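You operate a simulated robot arm through the tools that you are given. There is no shell and no other tool. Be economical: measure what you need, move in short steps, check, and stop when the job is done.

You run a simulated robot arm. Do the job below in one go: nothing can be reset, and whatever is moved stays where it is left.

## Task
Take the blue lapping block and leave it on top of the seat bracket.

The check looks at the end state, three seconds after you hand in, the way a careful person would. Anything else that was tipped, shoved, dropped, spilled or broken makes it a failure.

## Robot
A 7-joint arm with a two-finger parallel gripper, fixed in place. Base frame: the origin is at the foot of the arm, x ahead of it, y to its left, z up; the work surface is at about z = 0. Units: mm, rad, N and s.
With the tool pointing down near the work surface it reaches from about 220 to 580 mm from the base axis. Its first joint turns from -1.152 to 1.152 rad. Payload 2.5 kg.
Tool frame: the origin (TCP) lies between the finger pads and is the grasp point; the fingertips stand 23 mm ahead of it; z points along the fingers, y is the line along which they close. The gripper opens to 94 mm. The fingers are 38 mm wide and 10 mm thick; the gripper's body (54 by 96 mm) begins 39 mm behind the TCP.
Orientation is told as [roll, pitch, yaw] about the base's x, y, z axes, in that order, counted from this pose: with the fingers straight down and closing along the base's y, the tool's x points along the base's -x, its y along +y and its z along -z.

## Interface
- The arm moves only by the tool drive_tool. Its argument "increments" is a list of rows, each a list of 7 numbers: the turn, a rotation vector about the tool's x, y, z in rad, then the shift along the tool's x, y, z in mm, then the gripper command, from -1 (shut) to 1 (fully open), values between in proportion. In form: [[wx, wy, wz, tx, ty, tz, hand], ...]. A call has 1 to 12 rows; each row is the pose to reach, as a shift and turn from the pose commanded when the call began, along the tool's axes at that moment. Rows are played at 5 a second. More than 50 mm and 0.15 rad between two rows, or a gripper value outside its range, and nothing of the call is played. A pose out of reach is approached as far as the arm can. The call stops where the force on the tool passes 40 N (or 10 N more than at its start, if that is more) or the arm is blocked; 0.2 s more then pass. Each finger travels about 108 mm/s and halts on what it meets, pressing with about 38 N; the grip force reading is that of the motor and also rises with nothing between the fingers. The clock runs only during rows and for 0.2 s after the last one: add rows that repeat a pose to give the fingers time. It gives the time, the measured TCP pose, the force on the tool (base axes), the opening and the grip force at its end, in the units of the frame above (readings bear some noise), and new pictures: "show" is both (left out), scene, wrist or none.
- Cameras (640 x 400 px; columns grow to the right, rows downward): "scene" is fixed at [99.7, -397.1, 547.6]; the picture's right is [0.94, -0.34, 0.00], its down [-0.18, -0.52, -0.84] and it looks along [0.28, 0.79, -0.55] (base axes); focal length 355 px, centre (320, 200). "wrist" rides on the gripper at [86, 16, -74] in the tool frame; the picture's right is [-0.18, 0.98, 0.00], its down [-0.58, -0.11, -0.81] and it looks along [-0.79, -0.15, 0.59] (tool axes); focal length 243 px, centre (320, 200).
- locate(camera, pixels): for up to 12 pixels [column, row] of the newest picture of that camera ("zoom" is the newest enlarged one), the place [x, y, z] in the base frame of the surface seen there, good to about 3 mm. It takes no simulated time.
- zoom(camera, box): a new picture of the part [left, top, right, bottom] of that camera's present view, enlarged. It takes no simulated time.
- close_job(): hands the job in; it is judged then, once.

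Go step by step. Measure first, check grasps and placings, and put right what went wrong. The budget is 60 turns and 170 pictures, counting those below and the enlarged ones. Unless the task says otherwise, let go and move clear before handing in, and close with one line.

The tools are called after "Request:" as name(argument=value, ...) on one line, values as JSON. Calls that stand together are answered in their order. drive_tool: Moves the arm, as the interface text tells. Its arguments: {"type":"object","properties":{"increments":{"type":"array","items":{"type":"array","items":{"type":"number"}}},"show":{"type":"string","enum":["both","scene","wrist","none"]}},"required":["increments"]} The other tools are called the same way: locate (camera, pixels) gives the place of the surface under pixels of a picture; zoom (camera, box) takes an enlarged picture of a part of a camera's view; close_job () hands the job in.

At the start:

```text
t: 0.0
position: [339.9, 65.3, 266.4]
ee_rot: [0.0, -0.002, 0.001]
contact_force: [0.5, 0.1, 0.2]
gripper_width: 94.0
grip_force: 0.1
```

scene: 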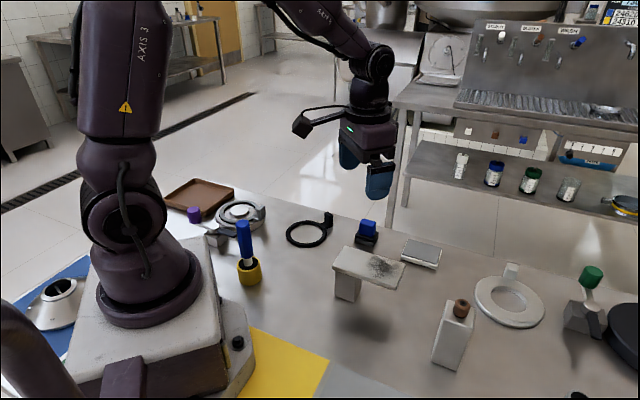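
wrist: 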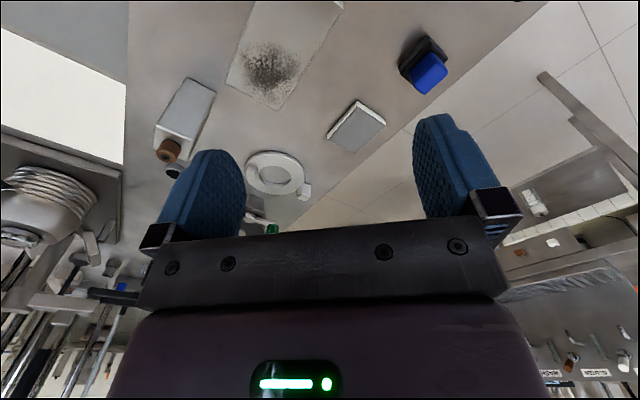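

The scene shows a blue block on a dark base near (367,230) and a bracket-like plate at (368,270). I'll zoom in to identify them.

Request:
zoom(camera="scene", box=[310, 190, 470, 310])

Request:
zoom(camera="wrist", box=[140, 0, 480, 210])

Request:
zoom(camera="scene", box=[160, 170, 350, 300])

Request:
zoom(camera="scene", box=[420, 240, 640, 400])

Request:
locate(camera="scene", pixels=[[368, 223], [367, 240], [335, 262], [404, 264], [342, 249], [392, 289], [368, 270], [347, 285], [422, 246], [420, 267], [380, 320], [245, 225]])

```text
3.33 times, centred on (390, 250) of scene
```

zoom: 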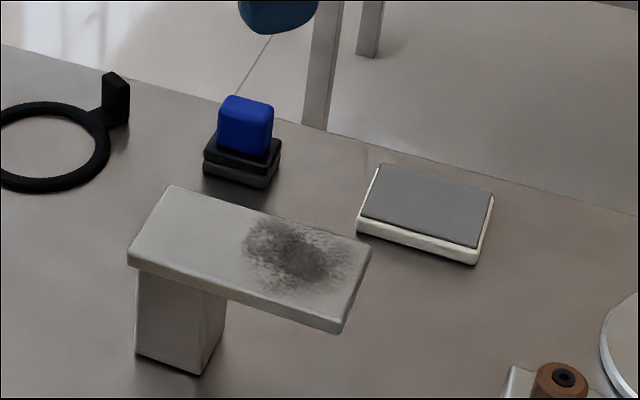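

```text
1.88 times, centred on (310, 105) of wrist
```

zoom: 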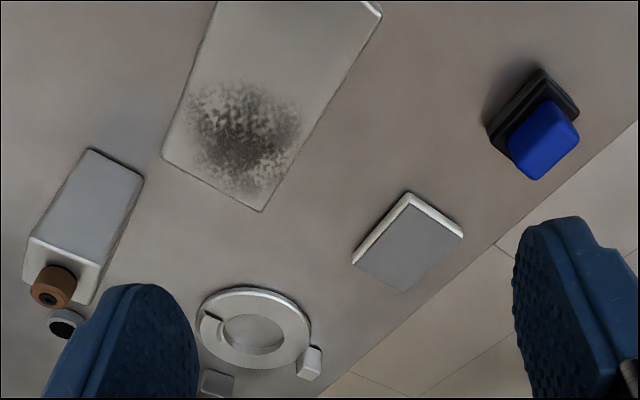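

```text
3.08 times, centred on (255, 235) of scene
```

zoom: 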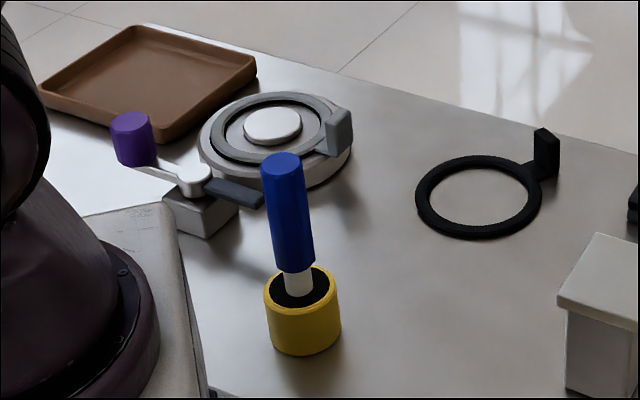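

```text
2.50 times, centred on (530, 320) of scene
```

zoom: 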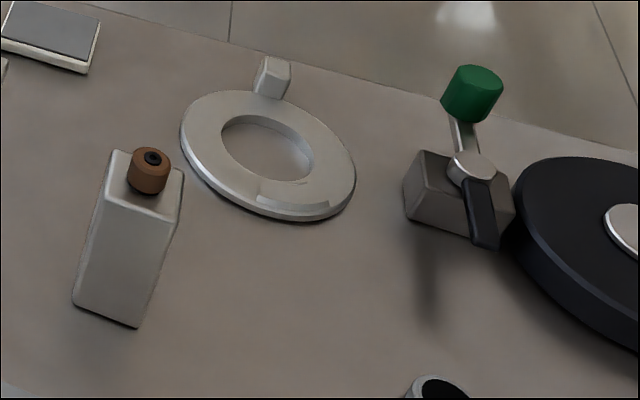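

```text
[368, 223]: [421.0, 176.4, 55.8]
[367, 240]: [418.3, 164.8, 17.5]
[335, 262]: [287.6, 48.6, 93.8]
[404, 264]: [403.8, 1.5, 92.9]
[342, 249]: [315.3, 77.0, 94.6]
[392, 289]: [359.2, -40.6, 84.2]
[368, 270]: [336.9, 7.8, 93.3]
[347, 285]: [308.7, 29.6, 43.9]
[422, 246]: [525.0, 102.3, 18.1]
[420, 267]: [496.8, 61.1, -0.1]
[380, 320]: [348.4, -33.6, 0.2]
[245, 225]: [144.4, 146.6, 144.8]
```

The lapping block is a dark base with a blue grip. The bracket is a cantilevered plate at z≈94 with its post under the left end. I'll measure the block more finely.

Request:
zoom(camera="scene", box=[350, 210, 390, 250])

Request:
zoom(camera="wrist", box=[380, 20, 470, 110])

Request:
locate(camera="wrist", pixels=[[422, 55], [439, 52], [448, 69], [429, 91], [413, 78], [430, 70], [426, 37], [401, 66], [446, 55], [405, 72], [266, 70], [270, 100]])

Request:
locate(camera="scene", pixels=[[336, 260], [353, 238], [404, 262], [395, 285], [345, 274], [362, 280], [363, 275], [344, 296], [360, 302], [366, 284], [388, 276], [370, 250]])

```text
10.00 times, centred on (370, 230) of scene
```

zoom: 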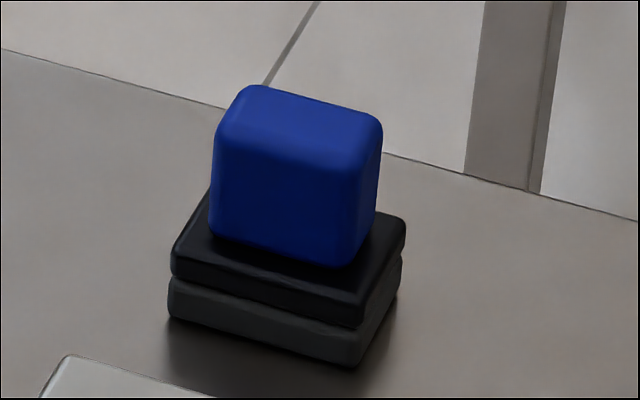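

```text
4.44 times, centred on (425, 65) of wrist
```

zoom: 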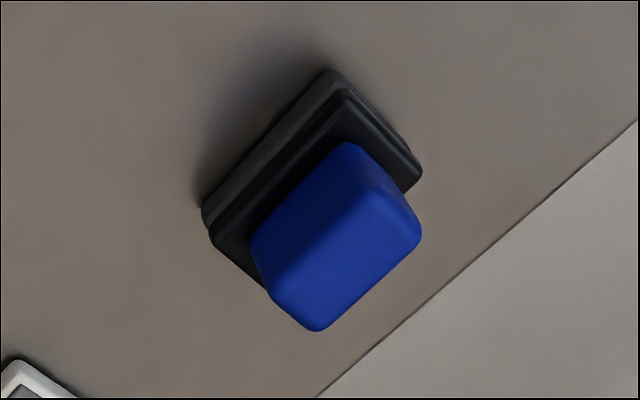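

```text
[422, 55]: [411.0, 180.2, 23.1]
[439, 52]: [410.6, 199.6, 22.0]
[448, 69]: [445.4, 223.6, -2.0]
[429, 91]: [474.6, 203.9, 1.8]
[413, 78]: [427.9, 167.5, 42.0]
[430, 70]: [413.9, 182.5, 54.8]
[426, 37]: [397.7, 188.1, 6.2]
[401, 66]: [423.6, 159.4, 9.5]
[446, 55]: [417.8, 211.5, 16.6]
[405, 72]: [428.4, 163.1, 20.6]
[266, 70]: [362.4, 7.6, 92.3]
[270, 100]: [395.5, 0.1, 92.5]
```

```text
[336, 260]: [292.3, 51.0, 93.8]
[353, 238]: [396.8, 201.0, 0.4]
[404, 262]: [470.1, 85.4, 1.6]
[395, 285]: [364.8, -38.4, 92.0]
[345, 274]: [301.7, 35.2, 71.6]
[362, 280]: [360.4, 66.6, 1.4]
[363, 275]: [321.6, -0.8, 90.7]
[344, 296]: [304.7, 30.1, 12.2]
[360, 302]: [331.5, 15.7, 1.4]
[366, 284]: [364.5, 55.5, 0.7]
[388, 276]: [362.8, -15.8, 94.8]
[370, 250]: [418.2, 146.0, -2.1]
```

The block's base is about 20 mm high and its blue grip reaches z≈56. I'll read the grip and base edges in the current wrist zoom to get the block's yaw.

Request:
locate(camera="zoom", pixels=[[370, 205], [408, 238], [318, 322], [280, 292], [345, 262], [348, 150], [258, 242], [345, 97], [218, 230], [415, 172], [328, 76], [206, 210]])

Request:
zoom(camera="scene", box=[325, 230, 421, 290])

```text
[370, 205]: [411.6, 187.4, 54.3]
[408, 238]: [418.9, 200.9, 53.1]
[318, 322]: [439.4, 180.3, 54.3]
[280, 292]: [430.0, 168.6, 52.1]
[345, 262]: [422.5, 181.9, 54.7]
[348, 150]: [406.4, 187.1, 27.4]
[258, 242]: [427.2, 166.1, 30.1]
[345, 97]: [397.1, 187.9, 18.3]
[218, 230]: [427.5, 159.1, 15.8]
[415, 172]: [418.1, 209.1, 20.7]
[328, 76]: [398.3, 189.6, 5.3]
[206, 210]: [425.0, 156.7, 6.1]
```

```text
6.67 times, centred on (373, 260) of scene
```

zoom: 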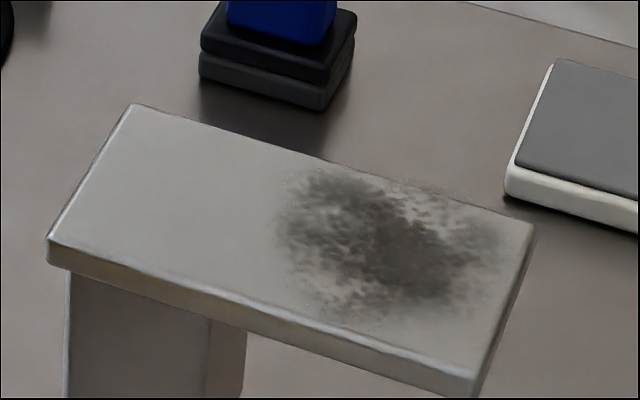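

The block's long axis runs about (1,-1) and its centre is about (423,184), so the yaw is -45°. The plate looks parallel to it, so next I'll measure the plate corners and post.

Request:
locate(camera="zoom", pixels=[[136, 112], [55, 238], [465, 368], [527, 226], [72, 290], [205, 330], [240, 345], [80, 385], [200, 385], [238, 385], [130, 200], [200, 190]])

Request:
locate(camera="scene", pixels=[[345, 297], [359, 302], [364, 292], [310, 240], [327, 220], [291, 235]])

```text
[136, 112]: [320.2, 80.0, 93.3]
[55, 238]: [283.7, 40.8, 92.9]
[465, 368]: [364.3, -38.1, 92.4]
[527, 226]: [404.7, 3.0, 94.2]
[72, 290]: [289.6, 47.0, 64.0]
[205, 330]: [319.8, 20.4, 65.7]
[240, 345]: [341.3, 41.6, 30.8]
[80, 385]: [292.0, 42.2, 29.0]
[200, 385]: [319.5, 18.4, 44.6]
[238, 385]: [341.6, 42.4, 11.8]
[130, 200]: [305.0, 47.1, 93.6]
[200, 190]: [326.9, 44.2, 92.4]
```

```text
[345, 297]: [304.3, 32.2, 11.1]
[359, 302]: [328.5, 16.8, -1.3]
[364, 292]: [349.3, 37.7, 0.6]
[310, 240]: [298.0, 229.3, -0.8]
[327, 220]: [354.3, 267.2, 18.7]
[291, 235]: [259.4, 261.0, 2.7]
```

The plate is 114 × 56 mm, its post centre is about (315,44), and its axis matches the block's. I'll move above the block and yaw -45°, staying at height.

Request:
drive_tool(increments=[[0, 0, 0.131, -14, 20, 0, 1], [0, 0, 0.262, -28, 40, 0, 1], [0, 0, 0.393, -42, 60, 0, 1], [0, 0, 0.524, -56, 80, 0, 1], [0, 0, 0.655, -70, 99, 0, 1], [0, 0, 0.785, -83, 119, 20, 1], [0, 0, 0.785, -83, 119, 60, 1], [0, 0, 0.785, -83, 119, 100, 1], [0, 0, 0.785, -83, 119, 120, 1], [0, 0, 0.785, -83, 119, 120, 1]])

```text
t: 2.2
position: [423.1, 184.9, 146.4]
ee_rot: [0.001, 0.0, -0.784]
contact_force: [-1.0, 0.4, 0.1]
gripper_width: 94.1
grip_force: 0.0
```

scene: 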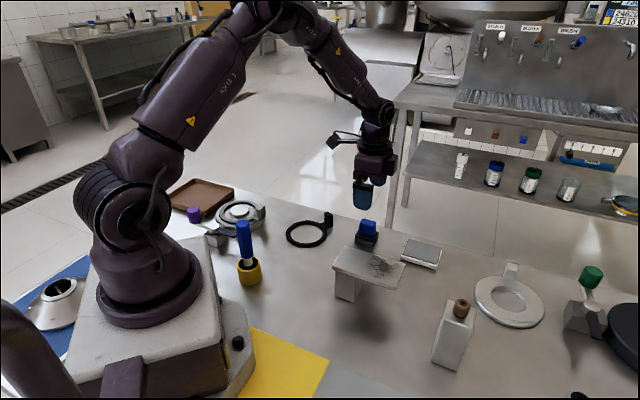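
wrist: 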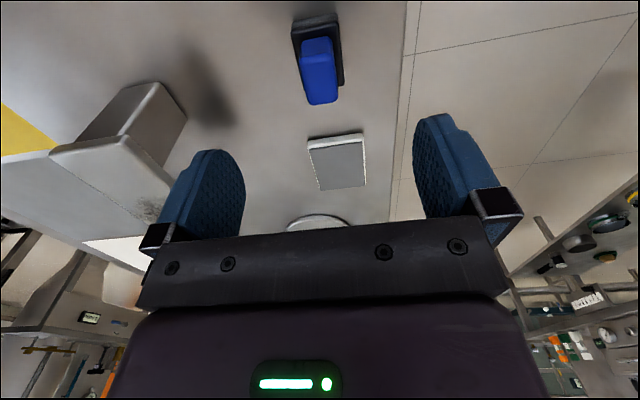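

The gripper is above the block, seen at (318,60) in the wrist view. I'll refine the grip edges before descending.

Request:
zoom(camera="wrist", box=[270, 0, 370, 110])

Request:
locate(camera="wrist", pixels=[[305, 60], [335, 57], [312, 101], [335, 99], [320, 80], [294, 28], [301, 80], [336, 20], [343, 82], [303, 44], [328, 40]])

```text
3.64 times, centred on (320, 55) of wrist
```

zoom: 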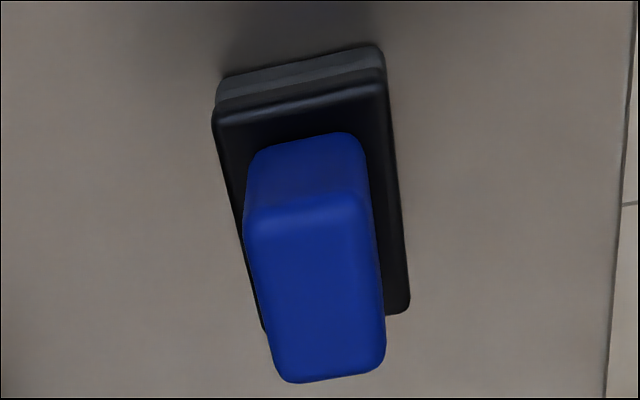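

```text
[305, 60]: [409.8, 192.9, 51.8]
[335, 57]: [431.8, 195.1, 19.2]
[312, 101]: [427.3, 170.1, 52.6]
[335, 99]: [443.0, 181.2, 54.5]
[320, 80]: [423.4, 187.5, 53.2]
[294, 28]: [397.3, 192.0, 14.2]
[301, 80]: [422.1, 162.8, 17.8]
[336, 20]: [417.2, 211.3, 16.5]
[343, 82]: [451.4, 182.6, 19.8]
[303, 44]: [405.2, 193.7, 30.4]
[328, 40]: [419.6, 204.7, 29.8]
```

The block centre is about (424,186), which is well aligned. I'll descend 97 mm to TCP z≈49 and keep the tips just above the base flange.

Request:
drive_tool(increments=[[0, 0, 0, 0, 1.5, 30, 1], [0, 0, 0, 0, 1.5, 60, 1], [0, 0, 0, 0, 1.5, 80, 1], [0, 0, 0, 0, 1.5, 90, 1], [0, 0, 0, 0, 1.5, 97, 1], [0, 0, 0, 0, 1.5, 97, 1]])

```text
t: 3.6
position: [422.8, 187.9, 49.0]
ee_rot: [-0.001, 0.0, -0.785]
contact_force: [0.6, 0.9, 0.0]
gripper_width: 94.0
grip_force: 0.1
```

scene: 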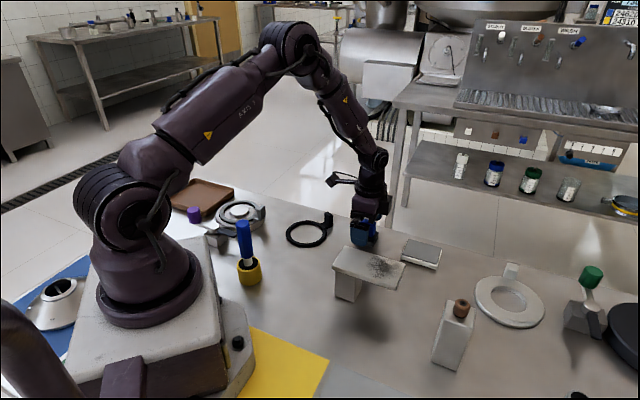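
wrist: 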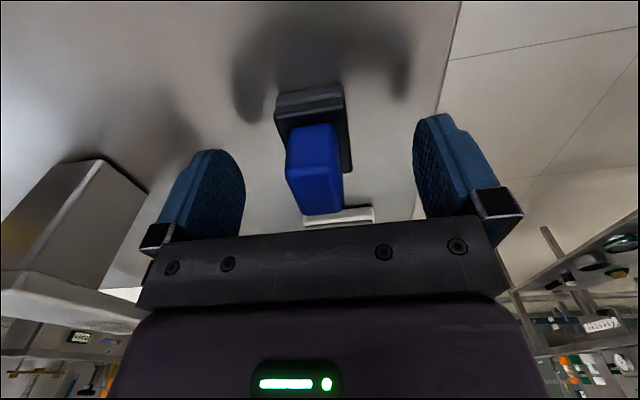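

The pads straddle the grip, with the blue slightly left of centre at column ~314. I'll nudge -2 mm along the closing axis and then close.

Request:
drive_tool(increments=[[0, 0, 0, 0, -2, 0, 1], [0, 0, 0, 0, -2, 0, -0.2], [0, 0, 0, 0, -2, 0, -0.4], [0, 0, 0, 0, -2, 0, -0.6], [0, 0, 0, 0, -2, 0, -1], [0, 0, 0, 0, -2, 0, -1], [0, 0, 0, 0, -2, 0, -1]])

```text
t: 5.2
position: [422.5, 184.4, 48.0]
ee_rot: [0.0, 0.001, -0.784]
contact_force: [0.8, 0.2, 0.0]
gripper_width: 23.6
grip_force: 38.1
```

scene: 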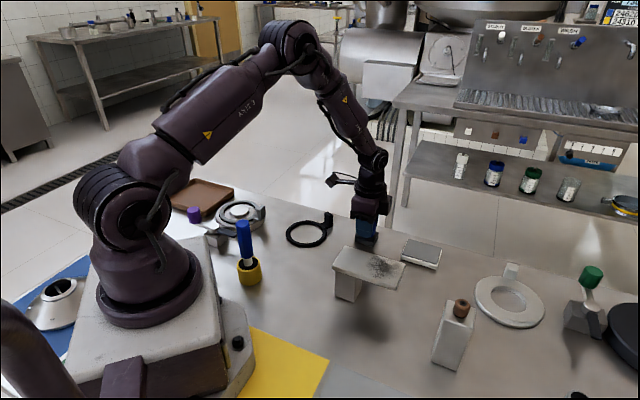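
wrist: 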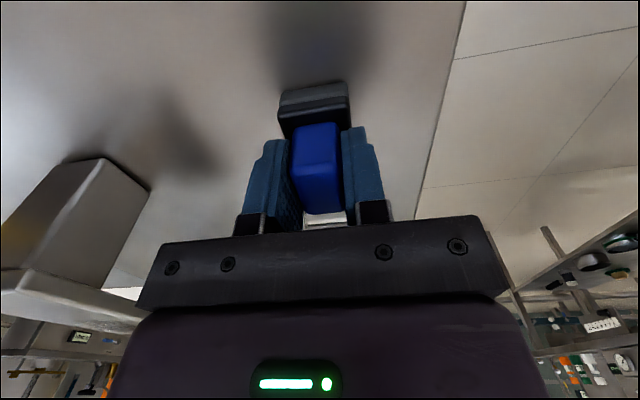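

The fingers hold the grip at 23.6 mm with 38 N. I'll lift straight up about 145 mm and check that the whole block comes along.

Request:
drive_tool(increments=[[0, 0, 0, 0, 0, -10, -1], [0, 0, 0, 0, 0, -30, -1], [0, 0, 0, 0, 0, -60, -1], [0, 0, 0, 0, 0, -90, -1], [0, 0, 0, 0, 0, -120, -1], [0, 0, 0, 0, 0, -145, -1], [0, 0, 0, 0, 0, -145, -1]])

Request:
zoom(camera="scene", box=[310, 150, 430, 270])

Request:
zoom(camera="wrist", box=[220, 60, 420, 230])

```text
t: 6.8
position: [422.7, 184.1, 194.0]
ee_rot: [0.001, 0.0, -0.784]
contact_force: [-0.4, -0.2, -1.2]
gripper_width: 23.5
grip_force: 38.0
```

scene: 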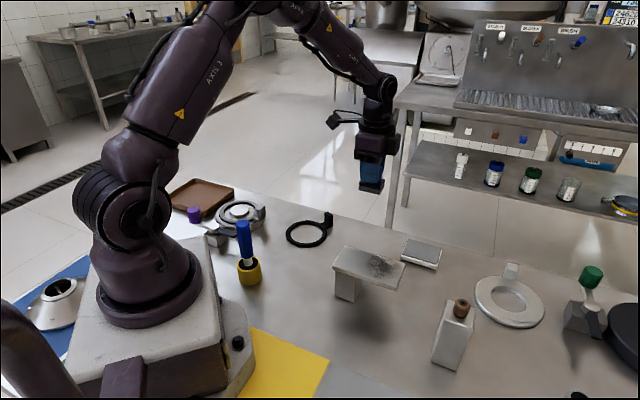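
wrist: 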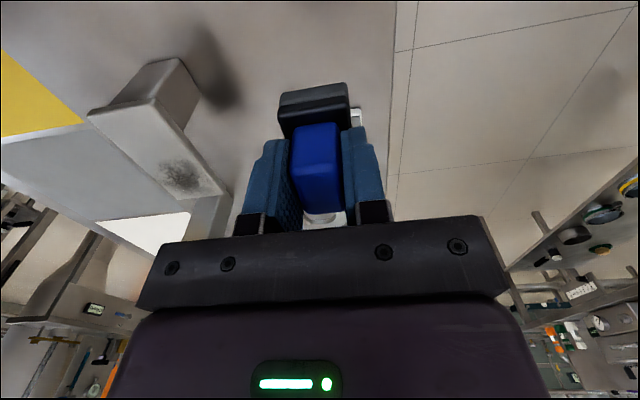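

```text
3.33 times, centred on (370, 210) of scene
```

zoom: 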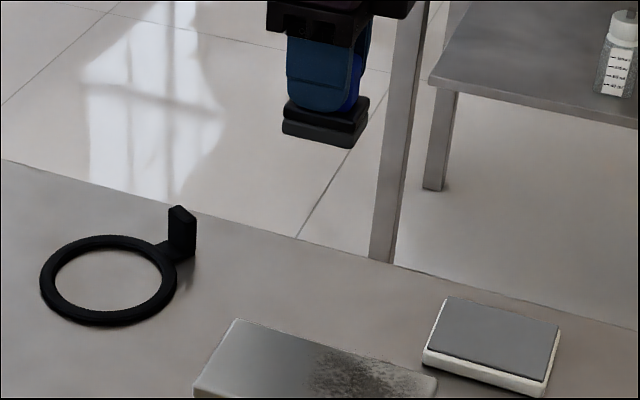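

```text
2.35 times, centred on (320, 145) of wrist
```

zoom: 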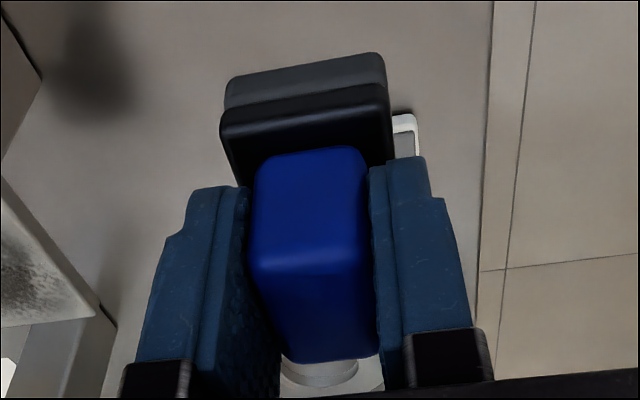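

The whole block, pad included, is lifted. I'll carry it at this height to above the post end of the plate, target TCP (318,42).

Request:
drive_tool(increments=[[0, 0, 0, -4, -22, 0, -1], [0, 0, 0, -8, -50, 0, -1], [0, 0, 0, -12, -80, 0, -1], [0, 0, 0, -17, -110, 0, -1], [0, 0, 0, -21, -140, 0, -1], [0, 0, 0, -25, -162, 0, -1], [0, 0, 0, -26.6, -174.5, 0, -1], [0, 0, 0, -26.6, -174.5, 15, -1], [0, 0, 0, -26.6, -174.5, 30, -1], [0, 0, 0, -26.6, -174.5, 30, -1]])

Request:
zoom(camera="scene", box=[310, 190, 430, 310])

Request:
zoom(camera="wrist", box=[220, 20, 420, 230])

```text
t: 9.0
position: [318.9, 42.6, 163.9]
ee_rot: [0.001, 0.001, -0.786]
contact_force: [-0.4, -0.1, -1.2]
gripper_width: 23.4
grip_force: 38.4
```

scene: 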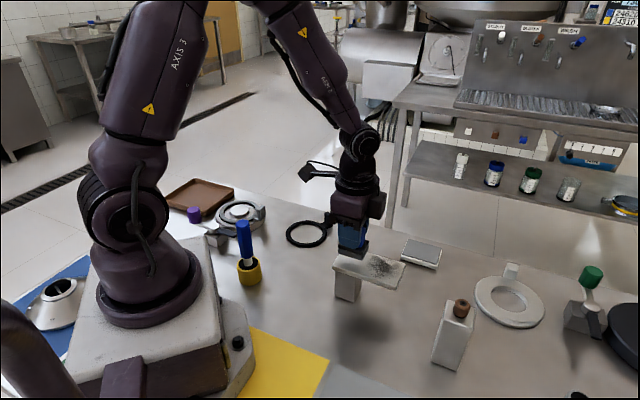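
wrist: 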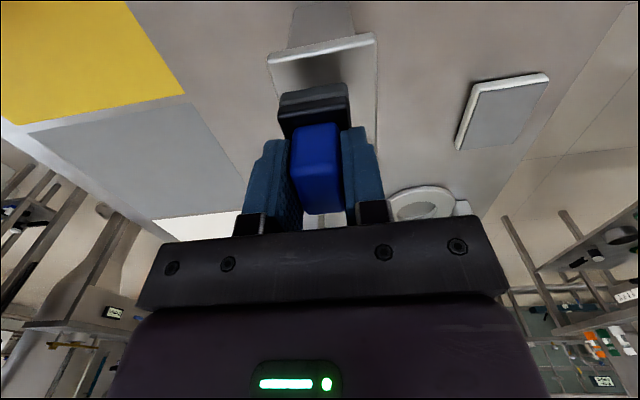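

```text
3.33 times, centred on (370, 250) of scene
```

zoom: 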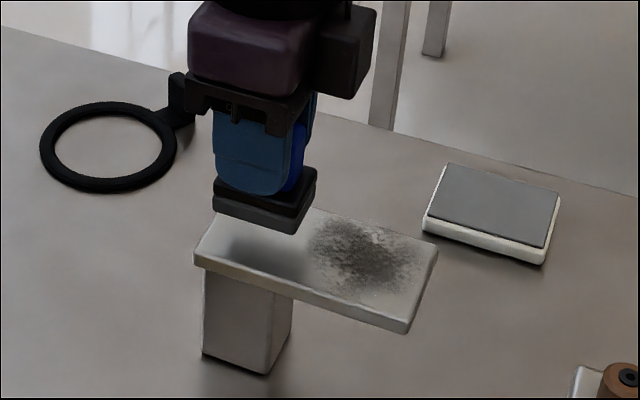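

```text
1.90 times, centred on (320, 125) of wrist
```

zoom: 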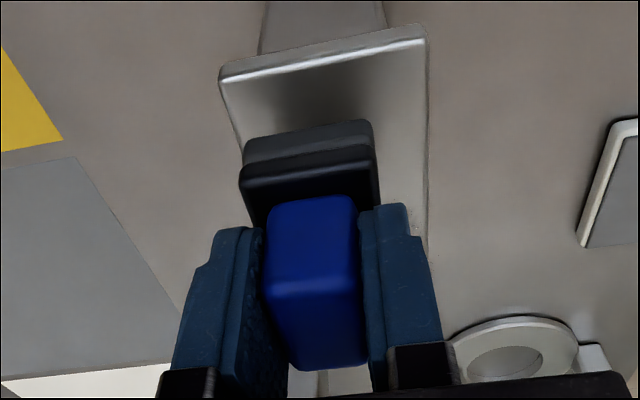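

The block hovers inside the plate outline above the post, with its bottom at z≈115. I'll move 2 mm inward and lower 19 mm.

Request:
drive_tool(increments=[[0, 0, 0, -2, 0, 8, -1], [0, 0, 0, -2, 0, 14, -1], [0, 0, 0, -2, 0, 17, -1], [0, 0, 0, -2, 0, 19, -1], [0, 0, 0, -2, 0, 19, -1]])

Request:
zoom(camera="scene", box=[320, 220, 400, 280])

Request:
zoom(camera="wrist", box=[220, 20, 420, 230])

```text
t: 10.2
position: [321.9, 41.3, 143.4]
ee_rot: [-0.001, 0.0, -0.783]
contact_force: [-0.1, -0.4, -0.9]
gripper_width: 23.2
grip_force: 37.9
```

scene: 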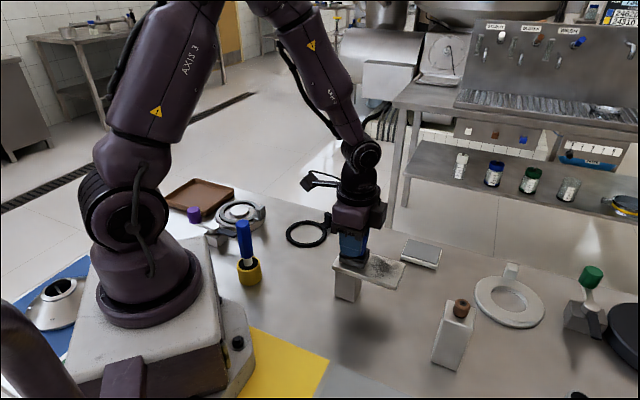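
wrist: 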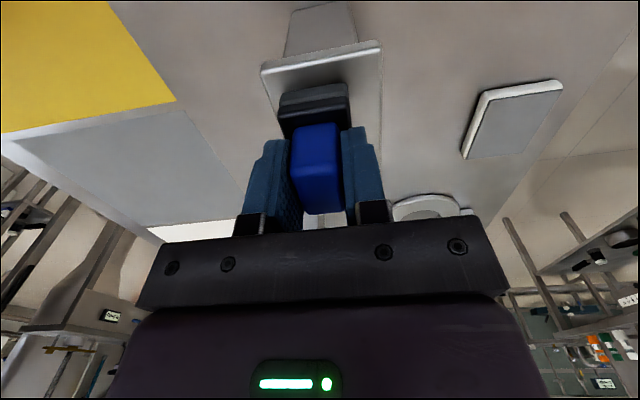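

```text
6.67 times, centred on (360, 250) of scene
```

zoom: 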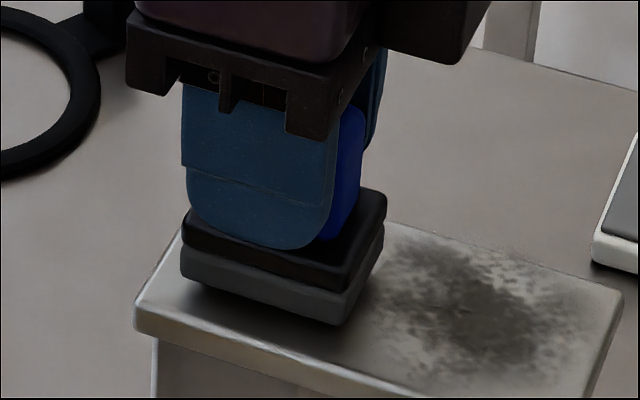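

```text
1.90 times, centred on (320, 125) of wrist
```

zoom: 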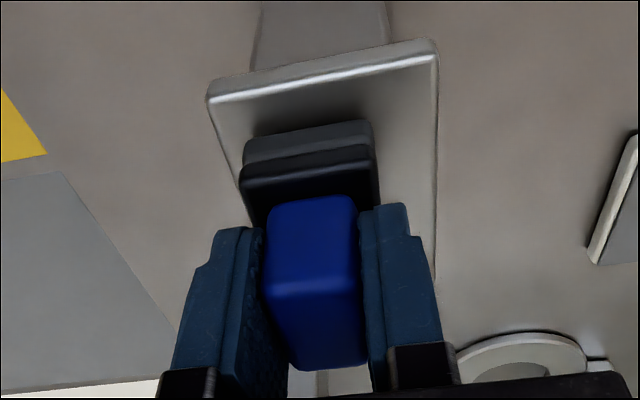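

The force reading still shows the block's weight hanging, so it isn't touching yet. It looks slightly toward the -y side in the wrist zoom (left gap 23 px, right gap 62 px), so I'll measure.

Request:
locate(camera="zoom", pixels=[[248, 160], [368, 140], [310, 148], [215, 104], [432, 58], [320, 82], [232, 170], [434, 140], [405, 140]])

Request:
locate(camera="scene", pixels=[[348, 254], [371, 260], [377, 249], [338, 261], [345, 250]])

```text
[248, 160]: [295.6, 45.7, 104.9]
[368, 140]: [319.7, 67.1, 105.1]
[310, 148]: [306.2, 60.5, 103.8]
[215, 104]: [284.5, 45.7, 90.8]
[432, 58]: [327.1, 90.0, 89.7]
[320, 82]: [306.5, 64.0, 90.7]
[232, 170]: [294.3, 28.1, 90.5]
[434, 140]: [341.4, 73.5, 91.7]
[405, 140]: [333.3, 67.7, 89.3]
```

```text
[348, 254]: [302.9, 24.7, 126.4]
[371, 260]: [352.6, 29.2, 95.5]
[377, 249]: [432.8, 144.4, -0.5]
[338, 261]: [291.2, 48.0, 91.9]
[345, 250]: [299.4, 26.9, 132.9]
```

The block is about 2–3 mm off-centre across the plate and about 7 mm inside its end edge. I'll shift +3 mm across and 2 mm back, then lower in 1 mm steps.

Request:
drive_tool(increments=[[0, 0, 0, 1, 1.5, 0, -1], [0, 0, 0, 2, 3, 0, -1], [0, 0, 0, 2, 3, 0.7, -1], [0, 0, 0, 2, 3, 1.4, -1], [0, 0, 0, 2, 3, 1.4, -1]], show="scene")

Request:
zoom(camera="scene", box=[320, 220, 400, 280])

```text
t: 11.4
position: [321.0, 43.0, 142.9]
ee_rot: [-0.002, 0.0, -0.785]
contact_force: [0.1, 0.3, -2.3]
gripper_width: 23.6
grip_force: 37.9
```

scene: 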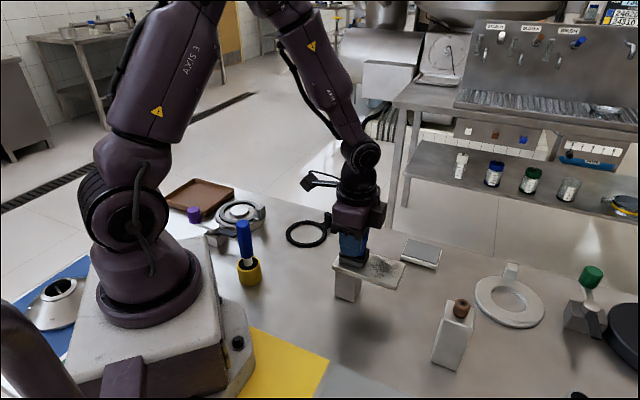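

```text
6.67 times, centred on (360, 250) of scene
```

zoom: 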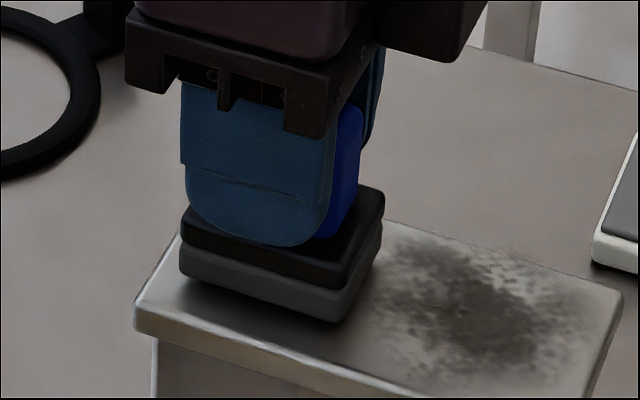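

Still no upward force, so I'll lower a further 1.5 mm slowly.

Request:
drive_tool(increments=[[0, 0, 0, 0, 0, 0.5, -1], [0, 0, 0, 0, 0, 1.0, -1], [0, 0, 0, 0, 0, 1.5, -1]], show="none")

```text
t: 12.2
position: [321.6, 44.1, 140.0]
ee_rot: [0.0, 0.0, -0.782]
contact_force: [0.6, -0.1, -0.6]
gripper_width: 23.6
grip_force: 38.0
```

No clear contact force yet, so I'll keep lowering in small steps.

Request:
drive_tool(increments=[[0, 0, 0, 0, 0, 0.5, -1], [0, 0, 0, 0, 0, 1.0, -1], [0, 0, 0, 0, 0, 1.0, -1]], show="none")

Request:
zoom(camera="scene", box=[330, 235, 390, 275])

```text
t: 13.0
position: [321.5, 45.0, 140.7]
ee_rot: [0.001, -0.001, -0.783]
contact_force: [-0.2, -0.3, -1.7]
gripper_width: 23.4
grip_force: 37.9
```

```text
10.00 times, centred on (360, 255) of scene
```

zoom: 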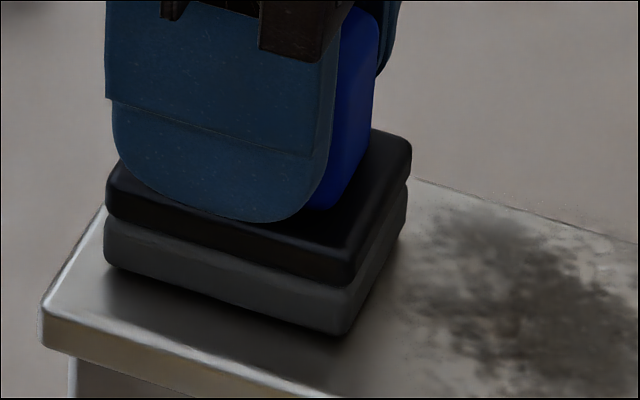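

The underside still shows a soft shadow gap and the force is unchanged. I'll continue down.

Request:
drive_tool(increments=[[0, 0, 0, 0, 0, 0.5, -1], [0, 0, 0, 0, 0, 1.0, -1], [0, 0, 0, 0, 0, 1.0, -1]], show="none")

```text
t: 13.8
position: [320.3, 44.6, 139.3]
ee_rot: [0.002, 0.0, -0.786]
contact_force: [-2.6, 1.4, 8.9]
gripper_width: 23.3
grip_force: 37.4
```

The upward force has risen to 9 N, so the block is seated. I'll check the picture, then open the fingers without moving.

Request:
drive_tool(increments=[[0, 0, 0, 0, 0, -0.4, -1], [0, 0, 0, 0, 0, -0.4, -0.4], [0, 0, 0, 0, 0, -0.4, -0.2], [0, 0, 0, 0, 0, -0.4, 0.2], [0, 0, 0, 0, 0, -0.4, 0.2]])

Request:
zoom(camera="scene", box=[320, 220, 410, 310])

```text
t: 15.0
position: [320.2, 43.5, 139.8]
ee_rot: [-0.001, 0.0, -0.785]
contact_force: [0.4, 0.1, 0.2]
gripper_width: 56.4
grip_force: 0.0
```

scene: 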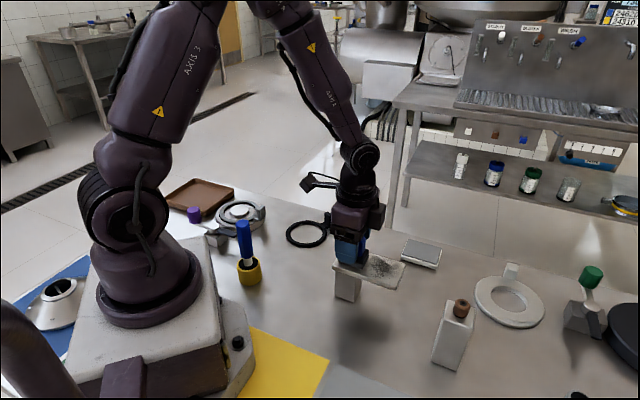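
wrist: 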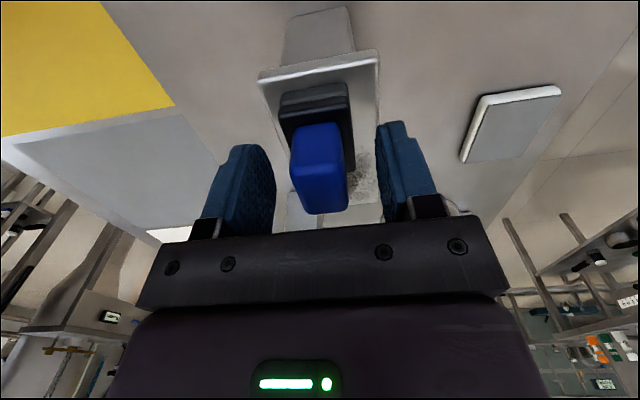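

```text
4.44 times, centred on (365, 265) of scene
```

zoom: 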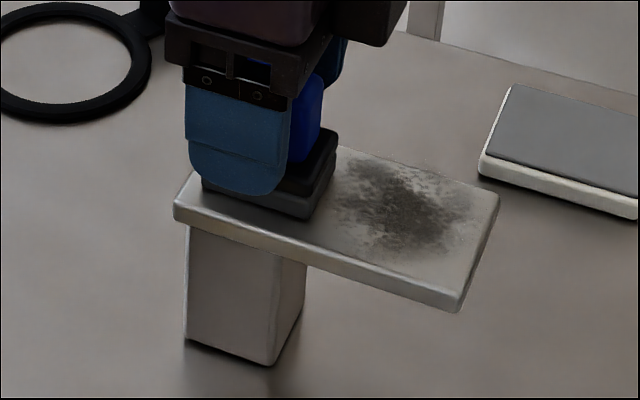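

The block rests on the plate and the fingers are free at 56 mm. I'll rise straight up and check again.

Request:
drive_tool(increments=[[0, 0, 0, 0, 0, -10, 0.2], [0, 0, 0, 0, 0, -30, 0.2], [0, 0, 0, 0, 0, -60, 0.2], [0, 0, 0, 0, 0, -100, 0.2], [0, 0, 0, 0, 0, -130, 0.2], [0, 0, 0, 0, 0, -130, 0.2]])

Request:
zoom(camera="scene", box=[320, 220, 410, 310])

```text
t: 16.4
position: [321.4, 43.2, 273.0]
ee_rot: [0.0, 0.0, -0.784]
contact_force: [0.2, 0.2, 0.4]
gripper_width: 56.2
grip_force: 0.1
```

scene: 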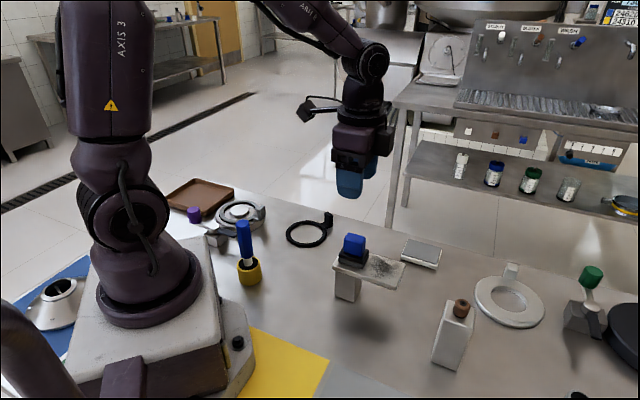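
wrist: 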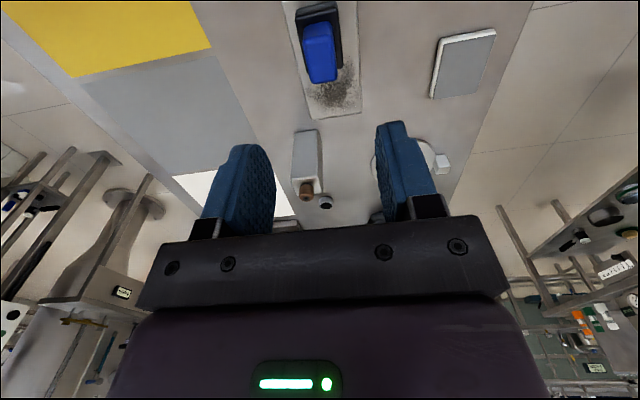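

```text
4.44 times, centred on (365, 265) of scene
```

zoom: 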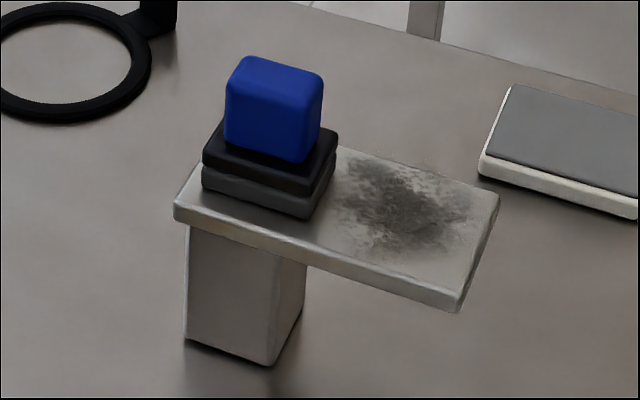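

The block stands upright on the bracket over its post, at (355,250) in the scene view. The bracket and everything else look unmoved and the gripper is clear, so I'm handing in.

Request:
close_job()

```text
The job is handed in.
```

The blue lapping block is resting upright on top of the seat bracket, over its post, with the gripper clear and nothing else visibly disturbed.
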